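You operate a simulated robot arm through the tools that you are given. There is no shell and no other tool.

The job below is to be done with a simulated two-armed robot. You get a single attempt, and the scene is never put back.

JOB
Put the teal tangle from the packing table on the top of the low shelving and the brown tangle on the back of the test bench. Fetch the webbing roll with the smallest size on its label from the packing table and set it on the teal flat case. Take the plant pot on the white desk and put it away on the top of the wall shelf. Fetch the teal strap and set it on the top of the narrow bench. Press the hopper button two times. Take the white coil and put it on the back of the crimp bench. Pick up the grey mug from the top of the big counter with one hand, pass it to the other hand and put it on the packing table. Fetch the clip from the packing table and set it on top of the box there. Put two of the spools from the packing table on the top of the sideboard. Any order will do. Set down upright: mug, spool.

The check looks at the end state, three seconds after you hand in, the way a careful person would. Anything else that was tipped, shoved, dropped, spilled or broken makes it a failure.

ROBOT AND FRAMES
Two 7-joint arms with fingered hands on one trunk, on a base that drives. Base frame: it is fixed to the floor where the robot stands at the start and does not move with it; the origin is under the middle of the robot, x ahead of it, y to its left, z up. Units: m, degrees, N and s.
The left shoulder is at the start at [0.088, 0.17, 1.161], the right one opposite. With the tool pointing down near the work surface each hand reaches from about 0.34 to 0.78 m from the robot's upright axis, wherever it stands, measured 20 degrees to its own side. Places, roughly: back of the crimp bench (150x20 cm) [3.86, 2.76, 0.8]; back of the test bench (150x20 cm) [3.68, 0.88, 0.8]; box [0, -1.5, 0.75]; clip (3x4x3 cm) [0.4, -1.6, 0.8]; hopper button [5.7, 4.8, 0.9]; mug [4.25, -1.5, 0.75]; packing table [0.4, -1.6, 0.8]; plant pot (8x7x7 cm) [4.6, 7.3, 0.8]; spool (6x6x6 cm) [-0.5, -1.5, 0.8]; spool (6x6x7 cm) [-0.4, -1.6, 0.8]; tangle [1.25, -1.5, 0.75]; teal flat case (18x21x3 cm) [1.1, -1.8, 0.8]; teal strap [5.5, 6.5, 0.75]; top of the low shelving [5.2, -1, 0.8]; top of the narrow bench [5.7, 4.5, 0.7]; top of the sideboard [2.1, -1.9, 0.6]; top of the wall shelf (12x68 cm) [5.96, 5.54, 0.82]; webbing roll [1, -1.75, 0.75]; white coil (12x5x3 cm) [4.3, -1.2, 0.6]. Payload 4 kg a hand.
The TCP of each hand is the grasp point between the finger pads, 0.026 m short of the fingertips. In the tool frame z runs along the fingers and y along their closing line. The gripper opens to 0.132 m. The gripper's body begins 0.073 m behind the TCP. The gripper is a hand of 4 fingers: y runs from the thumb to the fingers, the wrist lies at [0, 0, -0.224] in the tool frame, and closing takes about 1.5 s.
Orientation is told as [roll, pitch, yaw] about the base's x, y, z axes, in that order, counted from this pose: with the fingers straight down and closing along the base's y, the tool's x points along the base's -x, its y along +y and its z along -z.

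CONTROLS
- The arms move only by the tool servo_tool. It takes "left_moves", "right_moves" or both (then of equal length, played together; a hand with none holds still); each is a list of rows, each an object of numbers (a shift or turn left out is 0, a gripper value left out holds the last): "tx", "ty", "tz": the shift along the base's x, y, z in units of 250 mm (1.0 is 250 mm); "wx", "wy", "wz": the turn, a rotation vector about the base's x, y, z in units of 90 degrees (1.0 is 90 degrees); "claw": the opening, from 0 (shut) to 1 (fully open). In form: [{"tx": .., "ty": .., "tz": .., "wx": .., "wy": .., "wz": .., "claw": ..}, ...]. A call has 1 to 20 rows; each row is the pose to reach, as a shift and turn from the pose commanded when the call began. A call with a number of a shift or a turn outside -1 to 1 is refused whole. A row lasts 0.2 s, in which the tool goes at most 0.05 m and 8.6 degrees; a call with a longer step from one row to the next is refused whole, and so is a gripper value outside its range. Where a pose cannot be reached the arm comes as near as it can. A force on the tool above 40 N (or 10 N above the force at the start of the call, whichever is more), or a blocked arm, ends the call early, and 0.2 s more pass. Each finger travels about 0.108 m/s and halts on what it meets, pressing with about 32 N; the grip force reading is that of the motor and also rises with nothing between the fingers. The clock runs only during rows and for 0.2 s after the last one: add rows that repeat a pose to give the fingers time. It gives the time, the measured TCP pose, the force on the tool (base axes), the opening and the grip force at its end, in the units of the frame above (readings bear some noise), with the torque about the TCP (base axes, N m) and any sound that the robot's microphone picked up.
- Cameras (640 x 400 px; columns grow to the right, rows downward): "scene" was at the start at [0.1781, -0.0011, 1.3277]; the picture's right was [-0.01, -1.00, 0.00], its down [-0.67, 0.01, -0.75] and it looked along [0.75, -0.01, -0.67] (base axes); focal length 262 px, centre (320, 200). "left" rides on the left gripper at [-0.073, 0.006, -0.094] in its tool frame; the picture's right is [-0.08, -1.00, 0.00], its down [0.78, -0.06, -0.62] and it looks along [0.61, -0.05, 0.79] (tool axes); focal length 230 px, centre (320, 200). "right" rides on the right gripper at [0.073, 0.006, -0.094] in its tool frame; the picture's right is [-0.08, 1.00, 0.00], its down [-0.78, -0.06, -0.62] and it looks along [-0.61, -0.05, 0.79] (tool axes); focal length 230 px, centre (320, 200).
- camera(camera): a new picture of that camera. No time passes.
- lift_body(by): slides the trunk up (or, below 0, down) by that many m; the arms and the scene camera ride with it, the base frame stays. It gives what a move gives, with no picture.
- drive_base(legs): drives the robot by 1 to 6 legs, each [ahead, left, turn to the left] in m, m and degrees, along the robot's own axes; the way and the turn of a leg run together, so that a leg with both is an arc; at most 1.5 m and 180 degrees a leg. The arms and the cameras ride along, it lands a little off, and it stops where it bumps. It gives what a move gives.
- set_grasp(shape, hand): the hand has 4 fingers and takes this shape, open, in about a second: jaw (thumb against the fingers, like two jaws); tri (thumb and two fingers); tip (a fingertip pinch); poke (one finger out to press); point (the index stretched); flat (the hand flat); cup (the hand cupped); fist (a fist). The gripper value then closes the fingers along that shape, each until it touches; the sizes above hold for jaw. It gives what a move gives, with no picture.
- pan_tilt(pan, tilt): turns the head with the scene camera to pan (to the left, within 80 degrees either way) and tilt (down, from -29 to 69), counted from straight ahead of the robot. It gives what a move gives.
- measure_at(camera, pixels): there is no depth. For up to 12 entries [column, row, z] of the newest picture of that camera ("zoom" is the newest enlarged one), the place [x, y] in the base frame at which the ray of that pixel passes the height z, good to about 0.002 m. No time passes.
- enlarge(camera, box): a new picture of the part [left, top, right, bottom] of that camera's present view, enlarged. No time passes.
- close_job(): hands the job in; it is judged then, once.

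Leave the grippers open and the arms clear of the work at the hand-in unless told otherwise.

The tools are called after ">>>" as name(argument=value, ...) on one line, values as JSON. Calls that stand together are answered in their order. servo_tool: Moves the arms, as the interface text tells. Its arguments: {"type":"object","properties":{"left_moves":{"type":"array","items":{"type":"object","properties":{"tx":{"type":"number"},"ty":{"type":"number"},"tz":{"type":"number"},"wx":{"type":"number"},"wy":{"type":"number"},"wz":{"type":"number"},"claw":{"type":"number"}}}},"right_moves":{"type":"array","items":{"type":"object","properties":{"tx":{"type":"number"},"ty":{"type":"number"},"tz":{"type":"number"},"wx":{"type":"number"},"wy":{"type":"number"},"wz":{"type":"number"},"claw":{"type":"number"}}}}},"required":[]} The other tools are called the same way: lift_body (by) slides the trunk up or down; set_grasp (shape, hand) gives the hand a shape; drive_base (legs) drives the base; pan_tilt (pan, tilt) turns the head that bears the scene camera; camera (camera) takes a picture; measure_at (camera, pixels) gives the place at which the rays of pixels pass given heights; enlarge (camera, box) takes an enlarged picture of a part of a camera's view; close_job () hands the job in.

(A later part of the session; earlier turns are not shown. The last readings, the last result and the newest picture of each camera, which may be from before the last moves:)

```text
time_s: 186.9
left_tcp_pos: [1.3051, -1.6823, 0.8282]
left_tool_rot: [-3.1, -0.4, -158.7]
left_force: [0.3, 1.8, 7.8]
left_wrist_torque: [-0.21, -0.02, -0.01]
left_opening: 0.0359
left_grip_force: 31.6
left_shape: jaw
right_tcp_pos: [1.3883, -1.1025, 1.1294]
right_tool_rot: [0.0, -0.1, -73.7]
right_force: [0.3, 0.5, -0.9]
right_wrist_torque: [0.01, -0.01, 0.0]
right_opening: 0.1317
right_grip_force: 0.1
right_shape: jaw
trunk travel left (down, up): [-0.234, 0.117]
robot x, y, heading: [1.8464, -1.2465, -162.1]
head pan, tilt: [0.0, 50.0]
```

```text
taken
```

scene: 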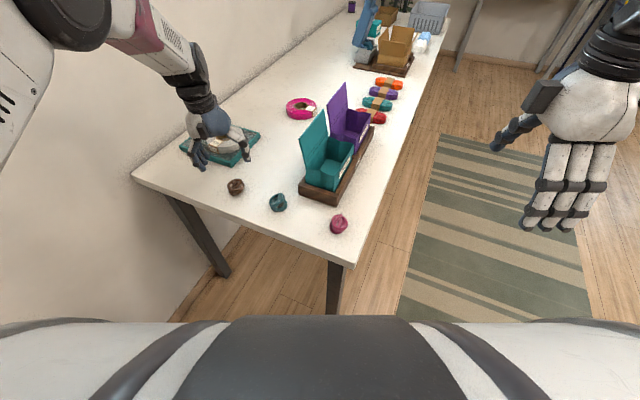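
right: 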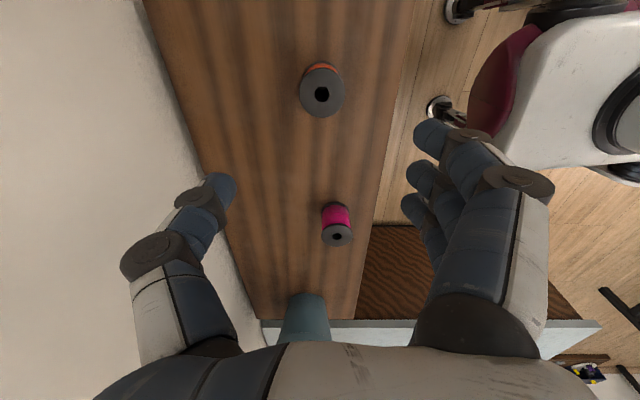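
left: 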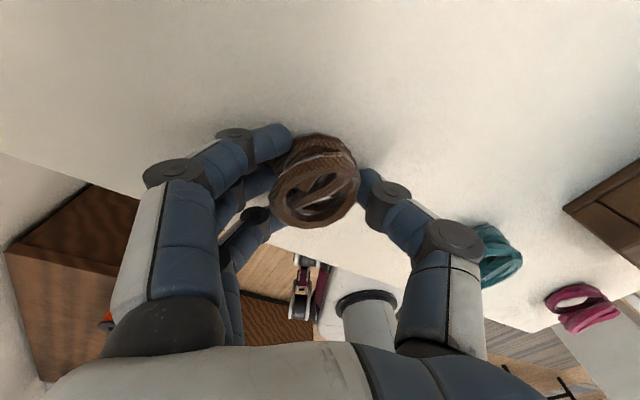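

Gripped. I lift the brown tangle and pull it in, then turn left 28° for the right hand to reach the teal one.

>>> servo_tool(left_moves=[{"tz": 0.12}, {"tz": 0.28}, {"tz": 0.44}, {"tz": 0.6}, {"tz": 0.76}, {"tz": 0.92}, {"tz": 1.0, "tx": 0.1, "ty": 0.06}, {"tz": 1.0, "tx": 0.26, "ty": 0.16}, {"tz": 1.0, "tx": 0.42, "ty": 0.26}, {"tz": 1.0, "tx": 0.58, "ty": 0.36}, {"tz": 1.0, "tx": 0.74, "ty": 0.46}, {"tz": 1.0, "tx": 0.9, "ty": 0.56}, {"tz": 1.0, "tx": 1.0, "ty": 0.62}, {"tz": 1.0, "tx": 1.0, "ty": 0.62}])

>>> drive_base(legs=[[0, 0, 28]])

>>> camera(camera="scene")

>>> camera(camera="left")

```text
time_s: 189.9
left_tcp_pos: [1.5539, -1.5245, 1.0778]
left_tool_rot: [-2.9, -0.4, -158.7]
left_force: [-0.6, 0.8, 0.4]
left_wrist_torque: [-0.03, -0.02, -0.01]
left_opening: 0.035
left_grip_force: 32.5
left_shape: jaw
right_tcp_pos: [1.3872, -1.1013, 1.129]
right_tool_rot: [0.1, -0.3, -73.6]
right_force: [-0.7, 1.0, -0.2]
right_wrist_torque: [-0.05, -0.03, 0.02]
right_opening: 0.132
right_grip_force: 0.1
right_shape: jaw
trunk travel left (down, up): [-0.234, 0.117]
robot x, y, heading: [1.8466, -1.2419, -161.9]
head pan, tilt: [0.0, 50.0]
```

```text
time_s: 191.7
left_tcp_pos: [1.7216, -1.6305, 1.0774]
left_tool_rot: [-3.2, -0.3, -130.8]
left_force: [-0.5, 0.0, 0.0]
left_wrist_torque: [-0.01, -0.04, 0.0]
left_opening: 0.0349
left_grip_force: 31.9
left_shape: jaw
right_tcp_pos: [1.3742, -1.3334, 1.1293]
right_tool_rot: [-0.1, -0.1, -45.8]
right_force: [-0.8, -0.9, -0.6]
right_wrist_torque: [-0.01, -0.01, 0.04]
right_opening: 0.1317
right_grip_force: 0.1
right_shape: jaw
trunk travel left (down, up): [-0.234, 0.117]
robot x, y, heading: [1.8461, -1.2466, -134.1]
head pan, tilt: [0.0, 50.0]
```

```text
taken
```

scene: 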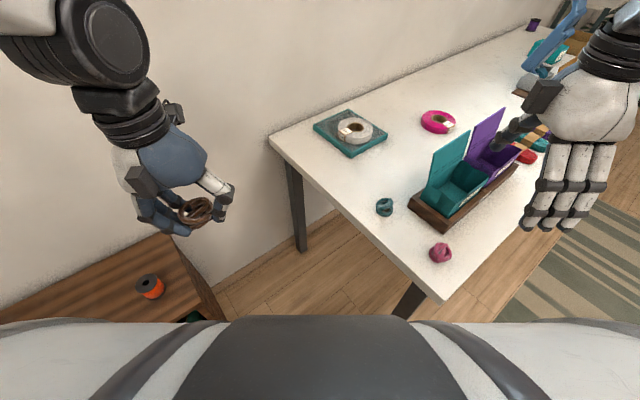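

```text
taken
```

left: 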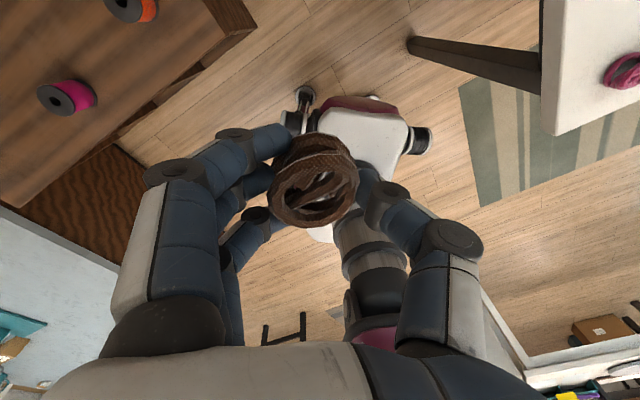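

The right hand is turned so its camera would be near the bag lid. I turn it to yaw ≈ −160° first (two calls), staying high.

>>> servo_tool(right_moves=[{"wz": -0.09}, {"wz": -0.18}, {"wz": -0.27}, {"wz": -0.36}, {"wz": -0.45}, {"wz": -0.54}, {"wz": -0.63}, {"wz": -0.72}, {"wz": -0.81}, {"wz": -0.9}, {"wz": -0.99}, {"wz": -0.99}])

>>> servo_tool(right_moves=[{"wz": -0.09, "ty": -0.12, "claw": 0.7}, {"wz": -0.18, "ty": -0.24, "tx": -0.05}, {"wz": -0.26, "ty": -0.36, "tx": -0.1}, {"wz": -0.26, "ty": -0.5, "tx": -0.15}, {"wz": -0.26, "ty": -0.64, "tx": -0.2}, {"wz": -0.26, "ty": -0.81, "tx": -0.225}, {"wz": -0.26, "ty": -0.81, "tx": -0.225, "tz": -0.15}, {"wz": -0.26, "ty": -0.81, "tx": -0.225, "tz": -0.3}, {"wz": -0.26, "ty": -0.81, "tx": -0.225, "tz": -0.3}])

>>> camera(camera="right")

>>> camera(camera="scene")

```text
time_s: 194.3
left_tcp_pos: [1.722, -1.6306, 1.0785]
left_tool_rot: [-3.1, -0.4, -130.8]
left_force: [0.0, 0.8, -0.5]
left_wrist_torque: [-0.03, 0.0, -0.01]
left_opening: 0.035
left_grip_force: 32.2
left_shape: jaw
right_tcp_pos: [1.3751, -1.3345, 1.1304]
right_tool_rot: [0.0, 0.0, -135.0]
right_force: [-0.2, -0.3, 0.3]
right_wrist_torque: [0.03, 0.01, 0.01]
right_opening: 0.1316
right_grip_force: 0.0
right_shape: jaw
trunk travel left (down, up): [-0.234, 0.117]
robot x, y, heading: [1.8501, -1.2422, -133.9]
head pan, tilt: [0.0, 50.0]
```

```text
time_s: 196.3
left_tcp_pos: [1.721, -1.6299, 1.0793]
left_tool_rot: [-3.1, -0.3, -130.9]
left_force: [-0.2, -0.2, -0.5]
left_wrist_torque: [0.04, 0.01, -0.01]
left_opening: 0.0352
left_grip_force: 31.9
left_shape: jaw
right_tcp_pos: [1.3189, -1.5366, 1.0533]
right_tool_rot: [0.1, -0.1, -158.4]
right_force: [0.3, -0.8, -0.1]
right_wrist_torque: [-0.02, -0.01, 0.01]
right_opening: 0.0927
right_grip_force: 0.0
right_shape: jaw
trunk travel left (down, up): [-0.234, 0.117]
robot x, y, heading: [1.8485, -1.2437, -134.0]
head pan, tilt: [0.0, 50.0]
```

```text
taken
```

right: 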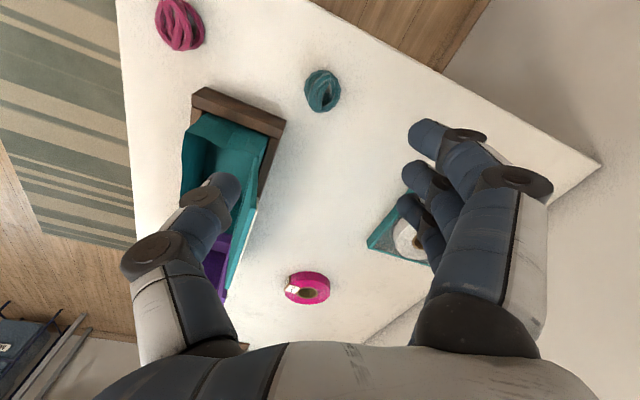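

```text
taken
```

scene: 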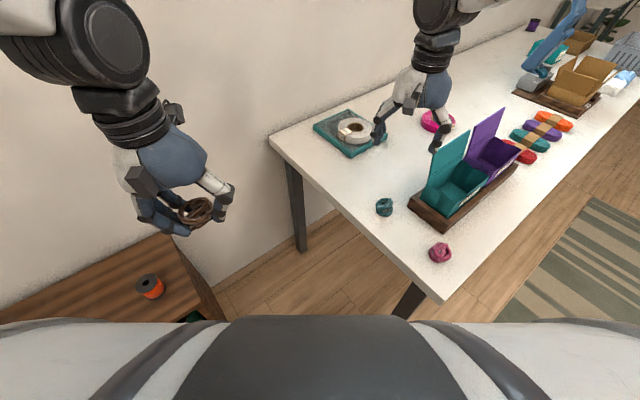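

I check the teal tangle's position in this view.

>>> measure_at(camera="right", pixels=[[322, 91, 0.81], [285, 120, 0.82], [265, 150, 0.9], [303, 91, 0.81], [340, 91, 0.81]])

```text
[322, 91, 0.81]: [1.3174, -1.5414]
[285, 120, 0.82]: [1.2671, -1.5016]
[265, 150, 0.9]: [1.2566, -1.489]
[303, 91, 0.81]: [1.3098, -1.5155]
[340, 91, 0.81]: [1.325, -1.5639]
```

Aligned. I lower with a slightly smaller opening, first to z≈0.92.

>>> servo_tool(right_moves=[{"tz": -0.14, "ty": -0.008, "claw": 0.62}, {"tz": -0.28, "ty": -0.008}, {"tz": -0.42, "ty": -0.008}, {"tz": -0.53, "ty": -0.008}, {"tz": -0.53, "ty": -0.008}])

>>> camera(camera="right")

>>> enlarge(camera="scene", box=[330, 80, 530, 280])

```text
time_s: 197.5
left_tcp_pos: [1.7214, -1.6303, 1.0776]
left_tool_rot: [-3.2, -0.3, -130.9]
left_force: [-0.7, -0.2, -0.1]
left_wrist_torque: [0.02, -0.04, 0.0]
left_opening: 0.035
left_grip_force: 32.2
left_shape: jaw
right_tcp_pos: [1.3176, -1.5376, 0.9204]
right_tool_rot: [0.0, -0.1, -158.4]
right_force: [-0.4, 1.3, 0.1]
right_wrist_torque: [-0.02, 0.0, -0.01]
right_opening: 0.0823
right_grip_force: 0.1
right_shape: jaw
trunk travel left (down, up): [-0.234, 0.117]
robot x, y, heading: [1.848, -1.2486, -134.1]
head pan, tilt: [0.0, 50.0]
```

```text
taken
```

right: 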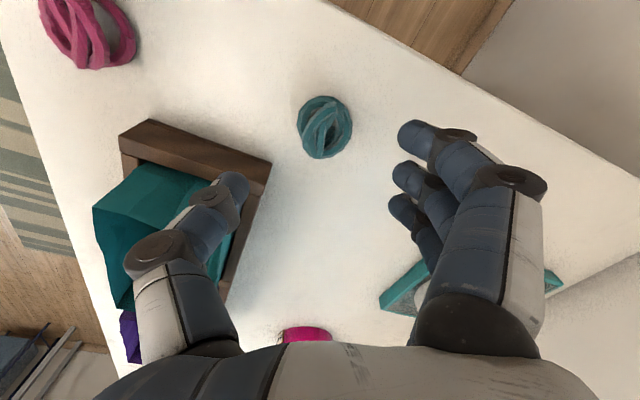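

```text
2.00 times, centred on (430, 180) of scene
```

zoom: 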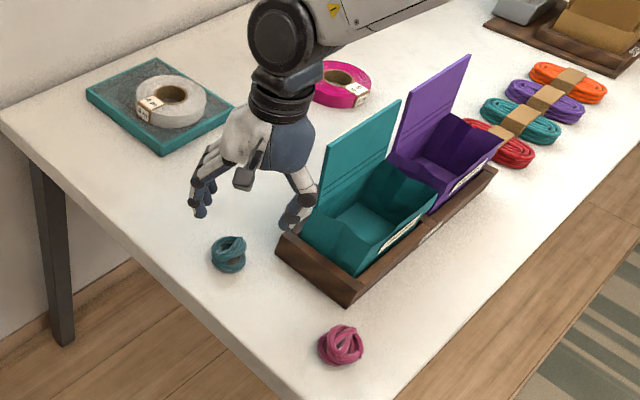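

The thumb should clear the tray by about 2 cm. I lower to z≈0.828 and close.

>>> servo_tool(right_moves=[{"tz": -0.12}, {"tz": -0.24}, {"tz": -0.32}, {"tz": -0.368}, {"tz": -0.368}, {"tz": -0.36, "claw": 0.4}, {"tz": -0.36, "claw": 0.2}, {"tz": -0.36, "claw": 0.0}, {"tz": -0.36, "claw": 0.0}, {"tz": -0.36, "claw": 0.0}, {"tz": -0.36, "claw": 0.0}])

>>> camera(camera="right")

```text
time_s: 199.9
left_tcp_pos: [1.722, -1.6317, 1.0778]
left_tool_rot: [-3.0, -0.3, -130.9]
left_force: [0.0, 0.0, -0.2]
left_wrist_torque: [0.0, 0.02, 0.02]
left_opening: 0.0348
left_grip_force: 32.0
left_shape: jaw
right_tcp_pos: [1.3171, -1.539, 0.8319]
right_tool_rot: [-0.1, -0.1, -158.2]
right_force: [-0.6, 0.6, 0.6]
right_wrist_torque: [0.03, -0.01, 0.01]
right_opening: 0.0364
right_grip_force: 32.3
right_shape: jaw
trunk travel left (down, up): [-0.234, 0.117]
robot x, y, heading: [1.8532, -1.2456, -134.1]
head pan, tilt: [0.0, 50.0]
```

```text
taken
```

right: 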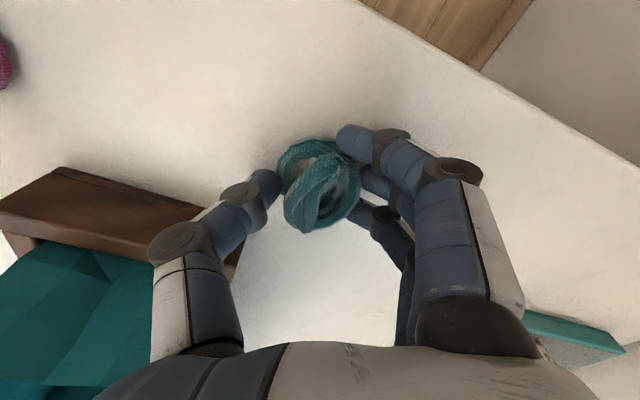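

Gripped. I lift the teal tangle straight up and pull it in.

>>> servo_tool(right_moves=[{"tz": 0.12}, {"tz": 0.28}, {"tz": 0.44}, {"tz": 0.6}, {"tz": 0.76}, {"tz": 0.92}, {"tz": 1.0, "tx": 0.05, "ty": 0.05}, {"tz": 1.0, "tx": 0.1, "ty": 0.2}, {"tz": 1.0, "tx": 0.15, "ty": 0.35}, {"tz": 1.0, "tx": 0.2, "ty": 0.5}, {"tz": 1.0, "tx": 0.25, "ty": 0.62}, {"tz": 1.0, "tx": 0.25, "ty": 0.62}])

>>> lift_body(by=0.1)

>>> camera(camera="scene")

```text
time_s: 202.5
left_tcp_pos: [1.722, -1.631, 1.0788]
left_tool_rot: [-3.1, -0.3, -130.8]
left_force: [0.6, 0.0, -0.3]
left_wrist_torque: [0.03, 0.01, 0.01]
left_opening: 0.0348
left_grip_force: 32.2
left_shape: jaw
right_tcp_pos: [1.3811, -1.3854, 1.0827]
right_tool_rot: [0.0, -0.1, -158.3]
right_force: [-0.2, -0.3, -0.8]
right_wrist_torque: [0.03, 0.0, -0.01]
right_opening: 0.0362
right_grip_force: 32.0
right_shape: jaw
trunk travel left (down, up): [-0.234, 0.117]
robot x, y, heading: [1.8493, -1.2445, -134.2]
head pan, tilt: [0.0, 50.0]
```

```text
time_s: 203.8
left_tcp_pos: [1.7204, -1.6316, 1.1784]
left_tool_rot: [-3.1, -0.3, -130.9]
left_force: [0.3, 0.5, -0.2]
left_wrist_torque: [0.01, 0.01, 0.02]
left_opening: 0.0349
left_grip_force: 32.3
left_shape: jaw
right_tcp_pos: [1.38, -1.3838, 1.1832]
right_tool_rot: [0.1, 0.0, -158.3]
right_force: [-0.1, -0.5, -0.7]
right_wrist_torque: [0.03, -0.03, 0.0]
right_opening: 0.0362
right_grip_force: 31.8
right_shape: jaw
trunk travel left (down, up): [-0.334, 0.017]
robot x, y, heading: [1.848, -1.2427, -134.1]
head pan, tilt: [0.0, 50.0]
```

```text
taken
```

scene: 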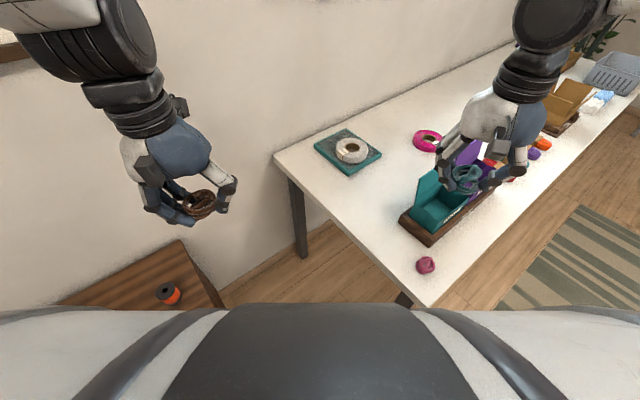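

Both tangles held. I back away from the table, turn to face ahead (heading 0) and look down the room.

>>> drive_base(legs=[[0, 0, 44], [-0.9, 0, 0], [0, 0, 90]])

>>> pan_tilt(pan=0, tilt=25)

>>> camera(camera="scene")

```text
time_s: 214.5
left_tcp_pos: [2.2137, -0.1625, 1.1781]
left_tool_rot: [-3.1, -0.3, 2.8]
left_force: [0.6, 0.4, -0.9]
left_wrist_torque: [-0.03, -0.03, 0.04]
left_opening: 0.0348
left_grip_force: 32.3
left_shape: jaw
right_tcp_pos: [2.2681, -0.5801, 1.1821]
right_tool_rot: [0.0, -0.1, -24.7]
right_force: [0.8, 0.1, -1.0]
right_wrist_torque: [0.05, 0.03, -0.03]
right_opening: 0.0356
right_grip_force: 32.0
right_shape: jaw
trunk travel left (down, up): [-0.334, 0.017]
robot x, y, heading: [1.8438, -0.3375, -0.7]
head pan, tilt: [0.0, 50.0]
```

```text
time_s: 215.4
left_tcp_pos: [2.2131, -0.1636, 1.178]
left_tool_rot: [-3.1, -0.3, 2.8]
left_force: [0.4, -0.1, 0.2]
left_wrist_torque: [0.01, 0.04, -0.01]
left_opening: 0.0344
left_grip_force: 31.8
left_shape: jaw
right_tcp_pos: [2.269, -0.5806, 1.1815]
right_tool_rot: [0.0, -0.1, -24.7]
right_force: [-0.9, 0.5, 0.3]
right_wrist_torque: [-0.01, 0.02, 0.02]
right_opening: 0.0358
right_grip_force: 32.2
right_shape: jaw
trunk travel left (down, up): [-0.334, 0.017]
robot x, y, heading: [1.8432, -0.34, -0.4]
head pan, tilt: [0.0, 25.0]
```

```text
taken
```

scene: 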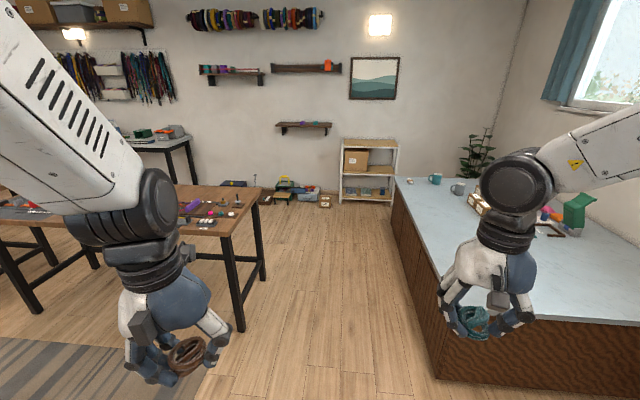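

I can see the low shelving (340–400,145), the test bench (left), and mugs on the counter. I measure several points.

>>> measure_at(camera="scene", pixels=[[342, 148, 0.8], [398, 148, 0.8], [370, 202, 0.0], [340, 205, 0.0], [238, 237, 0.8], [262, 187, 0.8], [240, 330, 0.0], [263, 283, 0.0], [437, 320, 0.9], [396, 178, 0.9], [436, 186, 0.9], [458, 195, 0.9]])

>>> enlarge(camera="scene", box=[150, 100, 420, 270])

>>> enlarge(camera="scene", box=[330, 120, 510, 240])

```text
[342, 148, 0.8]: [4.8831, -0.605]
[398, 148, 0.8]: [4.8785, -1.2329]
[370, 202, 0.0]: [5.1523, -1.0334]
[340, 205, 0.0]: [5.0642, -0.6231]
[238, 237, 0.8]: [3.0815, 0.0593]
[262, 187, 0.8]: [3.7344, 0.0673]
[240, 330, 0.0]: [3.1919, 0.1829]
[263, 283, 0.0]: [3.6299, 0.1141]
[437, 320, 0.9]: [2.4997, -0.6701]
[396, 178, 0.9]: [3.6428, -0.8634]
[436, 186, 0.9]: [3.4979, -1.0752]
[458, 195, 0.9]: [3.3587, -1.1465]
```

```text
2.35 times, centred on (285, 185) of scene
```

zoom: 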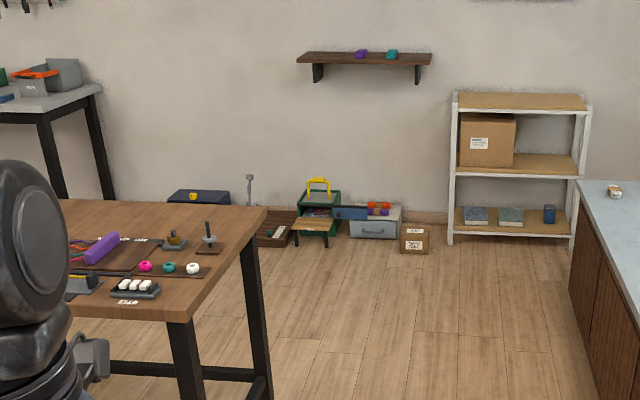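

```text
3.33 times, centred on (420, 180) of scene
```

zoom: 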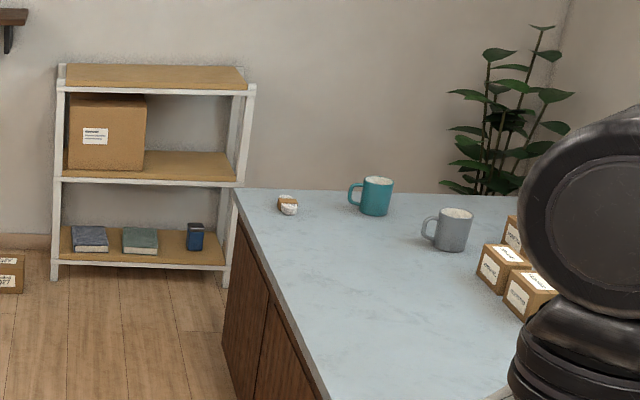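

The counter top is low (z≈0.6); coil and mugs stand on it. The test bench runs along y from 0.06, x≈3.08–3.75. I drive along the aisle to x≈3.82, y≈−0.42, then turn to face the bench's end (heading 90).

>>> drive_base(legs=[[1.5, -0.08, 0], [0.48, 0, 0], [0, 0, 90]])

>>> pan_tilt(pan=0, tilt=40)

>>> camera(camera="scene")

```text
refused: leg 1 is longer than a leg can be; nothing moved
```

```text
time_s: 216.1
left_tcp_pos: [2.2121, -0.1627, 1.1776]
left_tool_rot: [-3.1, -0.3, 2.9]
left_force: [-0.5, -0.3, 0.6]
left_wrist_torque: [0.01, -0.03, 0.03]
left_opening: 0.0348
left_grip_force: 32.7
left_shape: jaw
right_tcp_pos: [2.2698, -0.5801, 1.1813]
right_tool_rot: [0.1, -0.1, -24.7]
right_force: [-0.3, 0.2, -0.7]
right_wrist_torque: [0.01, -0.01, -0.01]
right_opening: 0.0355
right_grip_force: 32.1
right_shape: jaw
trunk travel left (down, up): [-0.334, 0.017]
robot x, y, heading: [1.8478, -0.3374, -0.5]
head pan, tilt: [0.0, 40.0]
```

```text
taken
```

scene: 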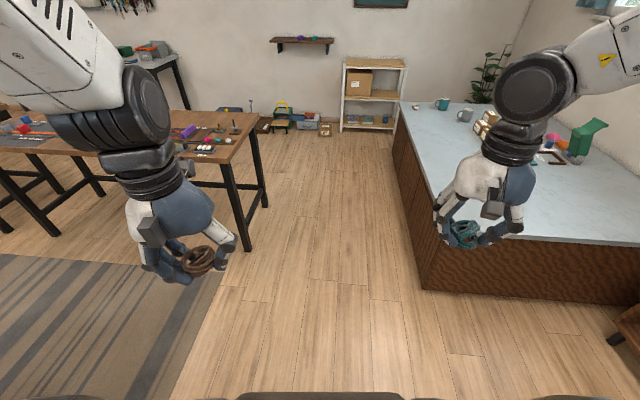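

The leg was a hair over 1.5 m. I split it.

>>> drive_base(legs=[[1.2, -0.08, 0], [0.78, 0, 0], [0, 0, 90]])

>>> camera(camera="scene")

```text
time_s: 229.8
left_tcp_pos: [3.6197, -0.0733, 1.1778]
left_tool_rot: [-3.0, -0.3, 93.8]
left_force: [-0.1, -0.3, 0.8]
left_wrist_torque: [-0.01, 0.02, 0.01]
left_opening: 0.0344
left_grip_force: 31.7
left_shape: jaw
right_tcp_pos: [4.0348, -0.0081, 1.1826]
right_tool_rot: [0.0, -0.1, 66.3]
right_force: [0.7, -0.1, -0.2]
right_wrist_torque: [-0.01, 0.02, -0.01]
right_opening: 0.0354
right_grip_force: 31.6
right_shape: jaw
trunk travel left (down, up): [-0.334, 0.017]
robot x, y, heading: [3.8008, -0.4382, 90.5]
head pan, tilt: [0.0, 40.0]
```

```text
taken
```

scene: 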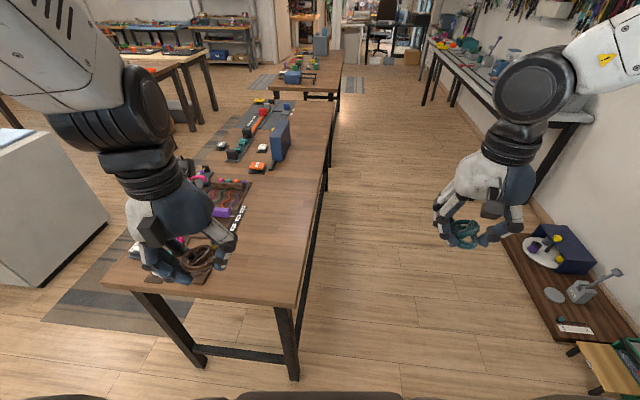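

The bench's back edge runs along (297,307)–(330,110). I measure it and candidate spots.

>>> measure_at(camera="scene", pixels=[[297, 307, 0.8], [297, 307, 0.75], [326, 150, 0.8], [103, 287, 0.8], [270, 250, 0.8], [280, 230, 0.8], [250, 182, 0.8], [218, 212, 0.8], [290, 378, 0.0]])

>>> enlarge(camera="scene", box=[100, 90, 350, 320])

```text
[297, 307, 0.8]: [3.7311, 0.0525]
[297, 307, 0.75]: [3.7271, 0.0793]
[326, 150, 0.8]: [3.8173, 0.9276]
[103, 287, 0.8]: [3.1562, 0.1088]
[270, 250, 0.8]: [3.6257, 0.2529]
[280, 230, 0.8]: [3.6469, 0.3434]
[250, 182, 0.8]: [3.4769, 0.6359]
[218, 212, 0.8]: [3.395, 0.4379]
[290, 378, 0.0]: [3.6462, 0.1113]
```

```text
1.74 times, centred on (225, 205) of scene
```

zoom: 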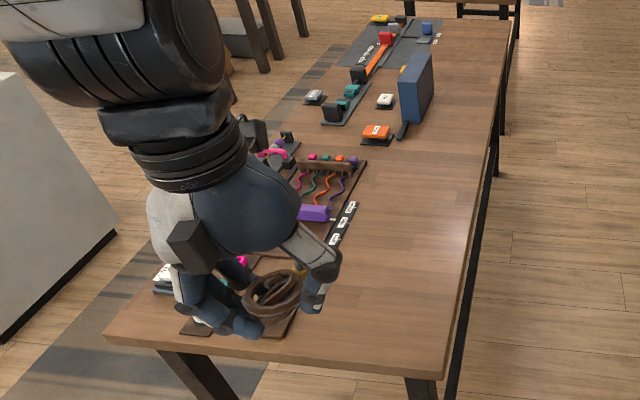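

The bench is turned about 6°; its back strip near y=0.32 is centred at x≈3.63 and free there. I drive 0.18 ahead.

>>> drive_base(legs=[[0.18, 0, 0]])

>>> servo_tool(left_moves=[{"ty": 0.15}, {"ty": 0.3}, {"ty": 0.45}, {"ty": 0.6, "tz": -0.1}, {"ty": 0.75, "tz": -0.22}, {"ty": 0.86, "tz": -0.36}, {"ty": 0.86, "tz": -0.52}, {"ty": 0.86, "tz": -0.68}, {"ty": 0.86, "tz": -0.84}, {"ty": 0.86, "tz": -0.84}])

>>> camera(camera="scene")

>>> camera(camera="left")

```text
time_s: 231.3
left_tcp_pos: [3.6184, 0.1113, 1.1787]
left_tool_rot: [-3.1, -0.3, 93.6]
left_force: [-0.5, 0.0, -0.5]
left_wrist_torque: [-0.02, 0.01, -0.01]
left_opening: 0.0346
left_grip_force: 32.1
left_shape: jaw
right_tcp_pos: [4.0357, 0.1714, 1.1821]
right_tool_rot: [-0.1, 0.1, 66.2]
right_force: [0.4, 0.8, -1.1]
right_wrist_torque: [0.01, 0.0, 0.0]
right_opening: 0.0356
right_grip_force: 32.0
right_shape: jaw
trunk travel left (down, up): [-0.334, 0.017]
robot x, y, heading: [3.7982, -0.2576, 90.2]
head pan, tilt: [0.0, 40.0]
```

```text
time_s: 233.5
left_tcp_pos: [3.6198, 0.3234, 0.9688]
left_tool_rot: [-3.1, -0.5, 93.7]
left_force: [-0.1, -0.4, -0.3]
left_wrist_torque: [0.0, -0.01, -0.04]
left_opening: 0.0342
left_grip_force: 31.8
left_shape: jaw
right_tcp_pos: [4.0355, 0.1712, 1.1823]
right_tool_rot: [-0.1, -0.1, 66.2]
right_force: [0.1, -0.3, -0.1]
right_wrist_torque: [0.01, -0.01, 0.02]
right_opening: 0.0354
right_grip_force: 32.3
right_shape: jaw
trunk travel left (down, up): [-0.334, 0.017]
robot x, y, heading: [3.7989, -0.2546, 90.6]
head pan, tilt: [0.0, 40.0]
```

```text
taken
```

scene: 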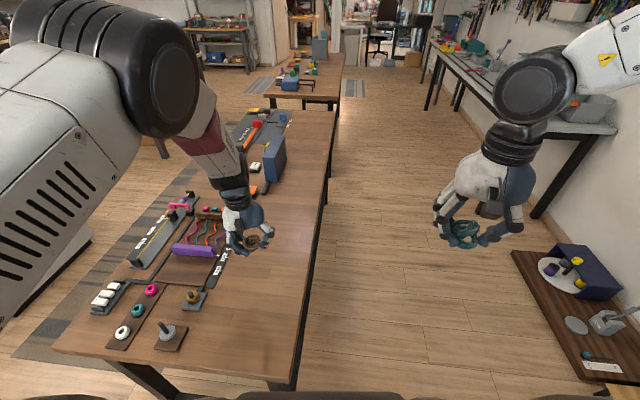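

```text
taken
```

left: 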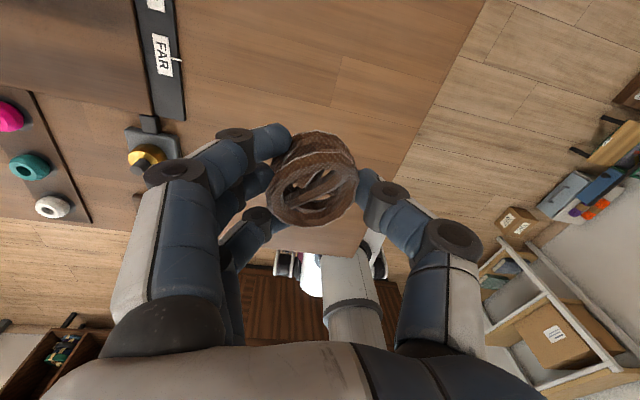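

I check the clearance of the bench items on the finger side: the yellow piece (147,155) and the black strip (175,120).

>>> measure_at(camera="left", pixels=[[147, 155, 0.82], [178, 150, 0.81], [185, 118, 0.8], [395, 150, 0.8], [350, 250, 0.8]])

```text
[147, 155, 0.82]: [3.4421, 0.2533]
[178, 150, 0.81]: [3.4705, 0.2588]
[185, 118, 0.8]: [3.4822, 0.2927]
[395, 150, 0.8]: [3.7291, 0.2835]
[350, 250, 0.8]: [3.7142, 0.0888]
```

Clear. I lower toward the bench, then feel for contact.

>>> servo_tool(left_moves=[{"tz": -0.15}, {"tz": -0.3}, {"tz": -0.4}, {"tz": -0.46}, {"tz": -0.46}])

>>> servo_tool(left_moves=[{"tz": -0.02}, {"tz": -0.04}, {"tz": -0.06}, {"tz": -0.08}, {"tz": -0.08}])

>>> camera(camera="left")

```text
time_s: 234.7
left_tcp_pos: [3.6185, 0.3236, 0.8524]
left_tool_rot: [-3.1, -0.4, 93.6]
left_force: [0.4, 0.1, -0.3]
left_wrist_torque: [0.02, -0.01, 0.0]
left_opening: 0.0347
left_grip_force: 32.0
left_shape: jaw
right_tcp_pos: [4.0355, 0.1726, 1.1836]
right_tool_rot: [0.0, 0.0, 66.1]
right_force: [-0.3, 0.1, -0.5]
right_wrist_torque: [0.03, 0.02, 0.01]
right_opening: 0.0355
right_grip_force: 31.9
right_shape: jaw
trunk travel left (down, up): [-0.334, 0.017]
robot x, y, heading: [3.7997, -0.2515, 90.5]
head pan, tilt: [0.0, 40.0]
```

```text
time_s: 235.9
left_tcp_pos: [3.6187, 0.3247, 0.8323]
left_tool_rot: [-3.1, -0.3, 93.6]
left_force: [-0.3, -0.4, 1.0]
left_wrist_torque: [0.0, -0.02, -0.01]
left_opening: 0.0346
left_grip_force: 32.2
left_shape: jaw
right_tcp_pos: [4.0357, 0.1717, 1.1823]
right_tool_rot: [-0.1, -0.1, 66.2]
right_force: [-0.5, -0.3, -1.2]
right_wrist_torque: [-0.02, -0.01, -0.01]
right_opening: 0.0353
right_grip_force: 31.5
right_shape: jaw
trunk travel left (down, up): [-0.334, 0.017]
robot x, y, heading: [3.7985, -0.2552, 90.5]
head pan, tilt: [0.0, 40.0]
```

```text
taken
```

left: 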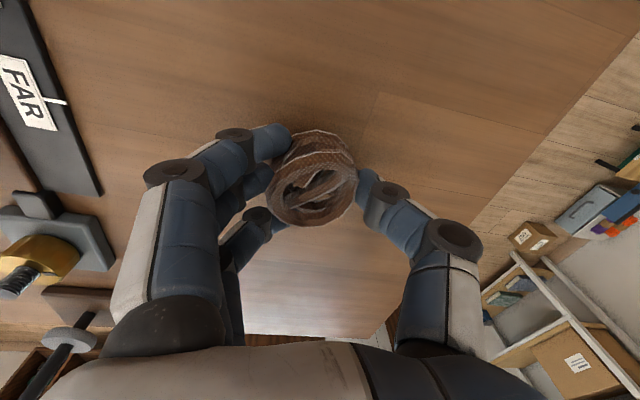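

Almost touching. I go a little lower until I feel it.

>>> servo_tool(left_moves=[{"tz": -0.012}, {"tz": -0.024}, {"tz": -0.036}, {"tz": -0.036}])

```text
time_s: 236.9
left_tcp_pos: [3.6174, 0.3249, 0.8266]
left_tool_rot: [-3.1, -0.7, 93.8]
left_force: [-4.8, -3.9, 33.7]
left_wrist_torque: [0.14, 1.08, 0.11]
left_opening: 0.0353
left_grip_force: 32.4
left_shape: jaw
right_tcp_pos: [4.0352, 0.1698, 1.1818]
right_tool_rot: [0.0, -0.2, 66.1]
right_force: [-0.6, 0.0, -0.4]
right_wrist_torque: [0.01, 0.0, -0.02]
right_opening: 0.0355
right_grip_force: 31.9
right_shape: jaw
trunk travel left (down, up): [-0.334, 0.017]
robot x, y, heading: [3.7975, -0.253, 90.5]
head pan, tilt: [0.0, 40.0]
```

Contact. I ease up 4 mm, open and lift away.

>>> servo_tool(left_moves=[{"tz": 0.02}, {"tz": 0.02, "claw": 0.4}, {"tz": 0.02, "claw": 0.6}, {"tz": 0.02, "claw": 0.6}, {"tz": 0.02, "claw": 0.6}, {"tz": 0.12}, {"tz": 0.28}, {"tz": 0.44}, {"tz": 0.6}, {"tz": 0.76}, {"tz": 0.92}, {"tz": 1.0}])

>>> camera(camera="left")

>>> camera(camera="scene")

```text
time_s: 239.5
left_tcp_pos: [3.618, 0.3256, 1.0738]
left_tool_rot: [-3.1, -0.4, 93.6]
left_force: [0.5, 0.6, 0.5]
left_wrist_torque: [0.02, 0.01, 0.0]
left_opening: 0.0789
left_grip_force: 0.0
left_shape: jaw
right_tcp_pos: [4.0352, 0.1719, 1.1818]
right_tool_rot: [0.0, -0.2, 66.2]
right_force: [0.2, 0.2, 0.0]
right_wrist_torque: [-0.01, 0.0, -0.02]
right_opening: 0.0354
right_grip_force: 32.2
right_shape: jaw
trunk travel left (down, up): [-0.334, 0.017]
robot x, y, heading: [3.7964, -0.2515, 90.4]
head pan, tilt: [0.0, 40.0]
```

```text
taken
```

left: 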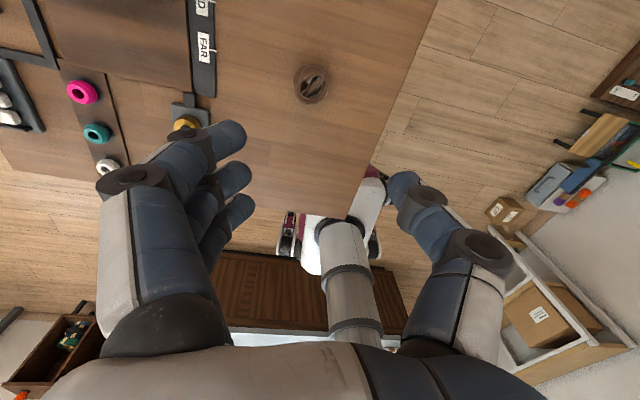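

```text
taken
```

scene: 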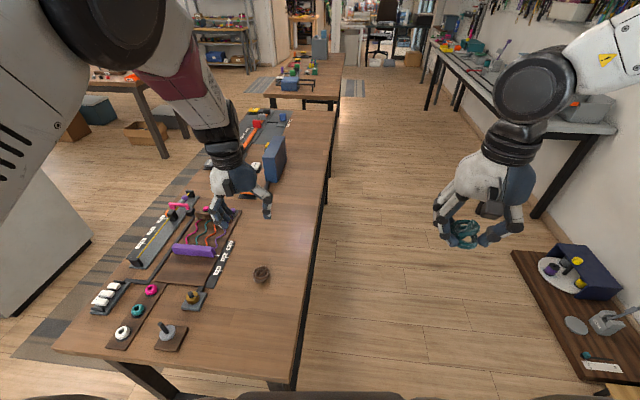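

The brown tangle lies on the back strip. I pull the left hand back, then back out, turn to heading 0 and drive toward the low shelving.

>>> servo_tool(left_moves=[{"ty": -0.1, "tz": 0.1}, {"ty": -0.25, "tz": 0.2}, {"ty": -0.4, "tz": 0.3}, {"ty": -0.58, "tz": 0.35}, {"ty": -0.76, "tz": 0.35}, {"ty": -0.92, "tz": 0.35, "claw": 1.0}])

>>> drive_base(legs=[[-0.2, 0, 0], [0, 0, -90], [0.65, 0, 0]])

>>> pan_tilt(pan=0, tilt=35)

>>> camera(camera="scene")

```text
time_s: 240.9
left_tcp_pos: [3.6179, 0.095, 1.1624]
left_tool_rot: [-3.2, -0.4, 93.7]
left_force: [0.6, -0.3, -0.4]
left_wrist_torque: [0.01, 0.0, -0.03]
left_opening: 0.1318
left_grip_force: 0.1
left_shape: jaw
right_tcp_pos: [4.035, 0.1709, 1.1836]
right_tool_rot: [-0.1, -0.2, 66.1]
right_force: [1.2, -0.8, -0.5]
right_wrist_torque: [0.0, 0.02, 0.01]
right_opening: 0.0352
right_grip_force: 32.2
right_shape: jaw
trunk travel left (down, up): [-0.334, 0.017]
robot x, y, heading: [3.7965, -0.255, 90.3]
head pan, tilt: [0.0, 40.0]
```

```text
time_s: 249.6
left_tcp_pos: [4.806, -0.3, 1.1617]
left_tool_rot: [-3.0, -0.2, 1.6]
left_force: [-0.2, 0.2, -0.6]
left_wrist_torque: [0.01, 0.02, -0.01]
left_opening: 0.1318
left_grip_force: 0.1
left_shape: jaw
right_tcp_pos: [4.8689, -0.7197, 1.1826]
right_tool_rot: [0.0, -0.1, -25.8]
right_force: [-1.6, 0.4, 0.1]
right_wrist_torque: [-0.01, 0.0, -0.01]
right_opening: 0.035
right_grip_force: 32.2
right_shape: jaw
trunk travel left (down, up): [-0.334, 0.017]
robot x, y, heading: [4.4523, -0.4697, -1.4]
head pan, tilt: [0.0, 40.0]
```

```text
time_s: 250.2
left_tcp_pos: [4.8074, -0.299, 1.1607]
left_tool_rot: [-3.1, -0.2, 1.6]
left_force: [0.3, 0.2, -0.2]
left_wrist_torque: [-0.04, -0.01, -0.01]
left_opening: 0.1317
left_grip_force: 0.1
left_shape: jaw
right_tcp_pos: [4.8678, -0.7175, 1.1823]
right_tool_rot: [-0.1, -0.1, -25.8]
right_force: [0.6, 0.2, 0.6]
right_wrist_torque: [0.01, -0.02, -0.02]
right_opening: 0.035
right_grip_force: 31.6
right_shape: jaw
trunk travel left (down, up): [-0.334, 0.017]
robot x, y, heading: [4.4503, -0.4686, -1.6]
head pan, tilt: [0.0, 35.0]
```

```text
taken
```

scene: 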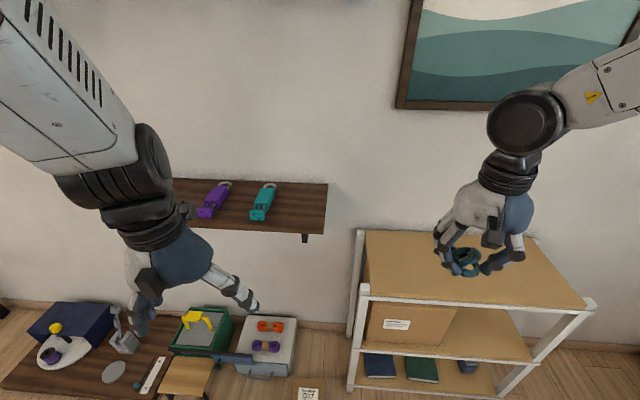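

The shelving's top is right ahead. I measure its corners at two heights.

>>> measure_at(camera="scene", pixels=[[363, 293, 0.8], [363, 293, 0.75], [590, 305, 0.8], [590, 305, 0.75], [358, 232, 0.8], [358, 232, 0.75], [538, 236, 0.8], [538, 236, 0.75], [352, 385, 0.0]])

```text
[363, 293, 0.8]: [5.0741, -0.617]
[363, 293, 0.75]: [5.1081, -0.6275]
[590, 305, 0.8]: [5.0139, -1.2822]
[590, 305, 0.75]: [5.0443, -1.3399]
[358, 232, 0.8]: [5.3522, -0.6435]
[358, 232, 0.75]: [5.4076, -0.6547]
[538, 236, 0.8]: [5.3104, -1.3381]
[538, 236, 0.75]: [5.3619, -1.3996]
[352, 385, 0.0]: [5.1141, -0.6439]
```

The top is at z≈0.745, x 5.1–5.4. I drive 0.2 ahead and carry the teal tangle over (5.22,−0.85).

>>> drive_base(legs=[[0.2, 0, 0]])

>>> servo_tool(right_moves=[{"tx": 0.12, "ty": -0.1}, {"tx": 0.24, "ty": -0.2}, {"tx": 0.36, "ty": -0.3}, {"tx": 0.48, "ty": -0.4, "tz": -0.1}, {"tx": 0.6, "ty": -0.5, "tz": -0.2}, {"tx": 0.6, "ty": -0.5, "tz": -0.36}, {"tx": 0.6, "ty": -0.5, "tz": -0.52}, {"tx": 0.6, "ty": -0.5, "tz": -0.68}, {"tx": 0.6, "ty": -0.5, "tz": -0.84}, {"tx": 0.6, "ty": -0.5, "tz": -1.0}, {"tx": 0.6, "ty": -0.5, "tz": -1.0}])

>>> camera(camera="scene")

>>> camera(camera="right")

```text
time_s: 251.8
left_tcp_pos: [5.007, -0.306, 1.1616]
left_tool_rot: [-3.0, -0.3, 1.5]
left_force: [0.1, 0.6, -0.1]
left_wrist_torque: [0.05, 0.04, -0.04]
left_opening: 0.1318
left_grip_force: 0.1
left_shape: jaw
right_tcp_pos: [5.0688, -0.7245, 1.1831]
right_tool_rot: [0.0, 0.1, -25.7]
right_force: [0.4, 0.2, 0.5]
right_wrist_torque: [0.0, 0.05, -0.01]
right_opening: 0.0351
right_grip_force: 32.0
right_shape: jaw
trunk travel left (down, up): [-0.334, 0.017]
robot x, y, heading: [4.6534, -0.4749, -1.4]
head pan, tilt: [0.0, 35.0]
```

```text
time_s: 254.2
left_tcp_pos: [5.0068, -0.3049, 1.1621]
left_tool_rot: [-3.1, -0.4, 1.5]
left_force: [-0.1, 0.0, 0.3]
left_wrist_torque: [-0.02, -0.02, -0.01]
left_opening: 0.1319
left_grip_force: 0.1
left_shape: jaw
right_tcp_pos: [5.2183, -0.8468, 0.9321]
right_tool_rot: [-0.1, -0.1, -25.8]
right_force: [0.5, -0.1, 0.5]
right_wrist_torque: [0.01, -0.01, -0.04]
right_opening: 0.0351
right_grip_force: 32.1
right_shape: jaw
trunk travel left (down, up): [-0.334, 0.017]
robot x, y, heading: [4.6539, -0.4748, -1.7]
head pan, tilt: [0.0, 35.0]
```

```text
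taken
```

scene: 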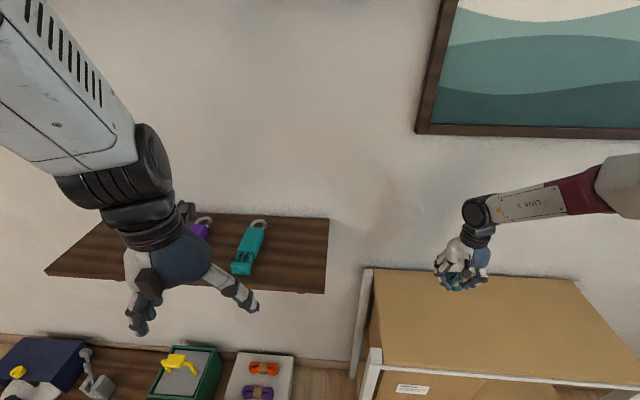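

```text
taken
```

right: 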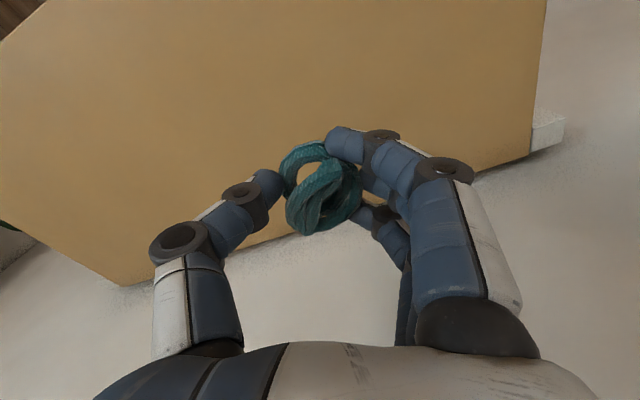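

It will land well within the board. I lower and feel for contact.

>>> servo_tool(right_moves=[{"tz": -0.15}, {"tz": -0.3}, {"tz": -0.42}, {"tz": -0.5}, {"tz": -0.53}, {"tz": -0.56}, {"tz": -0.58}, {"tz": -0.6}, {"tz": -0.62}, {"tz": -0.64}])

>>> camera(camera="right")

```text
time_s: 255.2
left_tcp_pos: [5.0056, -0.3053, 1.161]
left_tool_rot: [-3.0, -0.5, 1.5]
left_force: [-0.6, 0.4, -0.5]
left_wrist_torque: [0.02, 0.03, 0.0]
left_opening: 0.1318
left_grip_force: 0.1
left_shape: jaw
right_tcp_pos: [5.22, -0.8477, 0.8281]
right_tool_rot: [0.1, -0.2, -26.0]
right_force: [-10.2, 2.5, 26.2]
right_wrist_torque: [0.01, -0.01, 0.01]
right_opening: 0.0373
right_grip_force: 32.0
right_shape: jaw
trunk travel left (down, up): [-0.334, 0.017]
robot x, y, heading: [4.6493, -0.4722, -1.6]
head pan, tilt: [0.0, 35.0]
stopped in row 4 (right hand): the force on the tool passed its limit at 52 N (the readings are from after the stop); the commanded pose is now the measured one
```

```text
taken
```

right: 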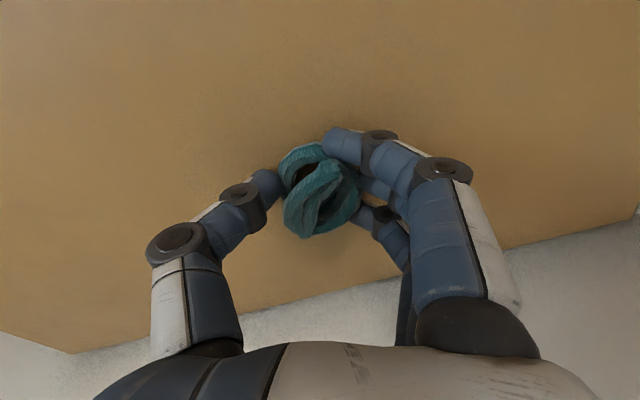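

Contact came at z≈0.828, so the top is at about 0.79. I ease up 3 mm, open and lift.

>>> servo_tool(right_moves=[{"tz": 0.014}, {"tz": 0.014, "claw": 0.4}, {"tz": 0.014, "claw": 0.6}, {"tz": 0.014, "claw": 0.6}, {"tz": 0.014, "claw": 0.6}, {"tz": 0.12}, {"tz": 0.28}, {"tz": 0.44}, {"tz": 0.6}, {"tz": 0.76}, {"tz": 0.92}, {"tz": 1.0}])

>>> camera(camera="right")

>>> camera(camera="scene")

```text
time_s: 257.8
left_tcp_pos: [5.0067, -0.3063, 1.161]
left_tool_rot: [-3.1, -0.4, 1.6]
left_force: [0.9, -0.1, 0.4]
left_wrist_torque: [-0.01, -0.03, 0.0]
left_opening: 0.1318
left_grip_force: 0.0
left_shape: jaw
right_tcp_pos: [5.2202, -0.8495, 1.0757]
right_tool_rot: [0.1, -0.1, -25.9]
right_force: [-0.7, 0.6, 0.2]
right_wrist_torque: [0.02, 0.0, 0.03]
right_opening: 0.0788
right_grip_force: 0.1
right_shape: jaw
trunk travel left (down, up): [-0.334, 0.017]
robot x, y, heading: [4.6497, -0.4738, -1.8]
head pan, tilt: [0.0, 35.0]
```

```text
taken
```

right: 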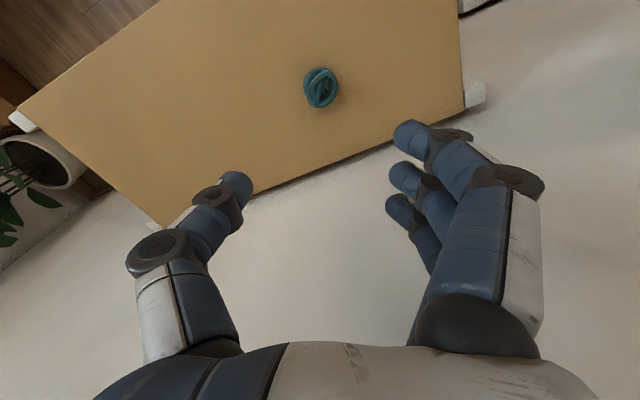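

```text
taken
```

scene: 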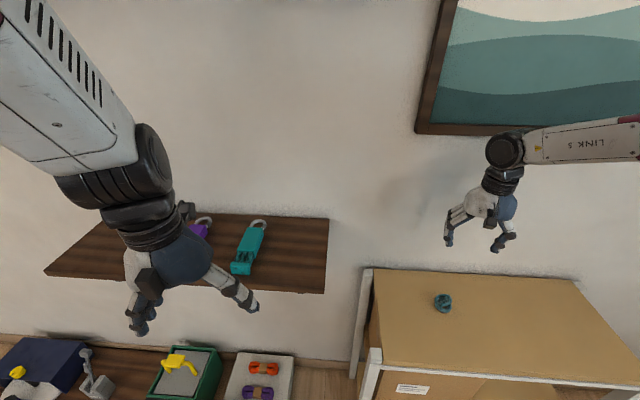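

The teal tangle lies on the low shelving. Next the white coil on the counter: I retract the right hand, back up and turn to face the counter.

>>> servo_tool(right_moves=[{"tx": -0.1, "ty": 0.08, "tz": 0.1}, {"tx": -0.22, "ty": 0.18, "tz": 0.2}, {"tx": -0.34, "ty": 0.28, "tz": 0.3}, {"tx": -0.46, "ty": 0.38, "tz": 0.38}, {"tx": -0.6, "ty": 0.48, "tz": 0.42, "claw": 1.0}, {"tx": -0.6, "ty": 0.48, "tz": 0.42}])

>>> drive_base(legs=[[-0.25, 0.08, 0], [0, 0, -88]])

>>> pan_tilt(pan=0, tilt=45)

>>> camera(camera="scene")

```text
time_s: 259.1
left_tcp_pos: [5.0069, -0.3062, 1.1606]
left_tool_rot: [-3.0, -0.3, 1.6]
left_force: [0.1, 0.0, 0.0]
left_wrist_torque: [0.02, -0.01, 0.0]
left_opening: 0.1315
left_grip_force: 0.0
left_shape: jaw
right_tcp_pos: [5.0693, -0.7281, 1.1787]
right_tool_rot: [0.1, 0.0, -25.8]
right_force: [0.8, 0.0, 0.8]
right_wrist_torque: [0.0, 0.0, -0.05]
right_opening: 0.1318
right_grip_force: 0.1
right_shape: jaw
trunk travel left (down, up): [-0.334, 0.017]
robot x, y, heading: [4.6535, -0.4764, -1.4]
head pan, tilt: [0.0, 35.0]
```

```text
time_s: 264.8
left_tcp_pos: [4.5868, -0.7337, 1.1608]
left_tool_rot: [-3.1, -0.3, -85.6]
left_force: [-0.3, 0.4, 0.9]
left_wrist_torque: [0.02, -0.01, 0.05]
left_opening: 0.1315
left_grip_force: 0.0
left_shape: jaw
right_tcp_pos: [4.1696, -0.8164, 1.1793]
right_tool_rot: [0.1, -0.2, -113.1]
right_force: [0.6, -0.2, 0.8]
right_wrist_torque: [0.01, -0.02, 0.01]
right_opening: 0.1318
right_grip_force: 0.1
right_shape: jaw
trunk travel left (down, up): [-0.334, 0.017]
robot x, y, heading: [4.4044, -0.387, -88.8]
head pan, tilt: [0.0, 35.0]
```

```text
time_s: 265.5
left_tcp_pos: [4.5868, -0.7333, 1.162]
left_tool_rot: [-3.1, -0.3, -85.6]
left_force: [0.4, -0.7, -0.2]
left_wrist_torque: [0.0, 0.03, 0.0]
left_opening: 0.1318
left_grip_force: 0.1
left_shape: jaw
right_tcp_pos: [4.17, -0.8173, 1.179]
right_tool_rot: [0.1, -0.1, -113.1]
right_force: [0.5, -0.9, -0.4]
right_wrist_torque: [-0.04, 0.01, 0.01]
right_opening: 0.1318
right_grip_force: 0.2
right_shape: jaw
trunk travel left (down, up): [-0.334, 0.017]
robot x, y, heading: [4.4043, -0.3873, -89.0]
head pan, tilt: [0.0, 45.0]
```

```text
taken
```

scene: 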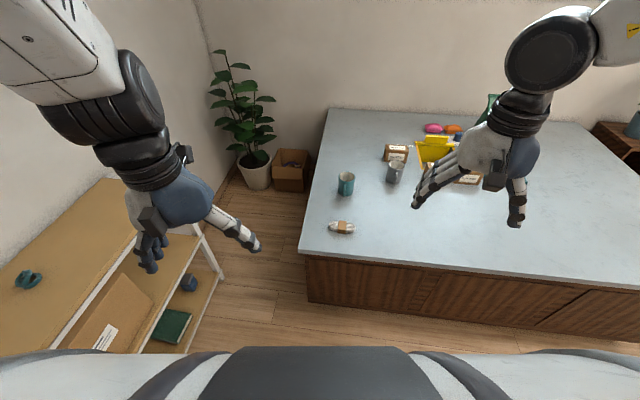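

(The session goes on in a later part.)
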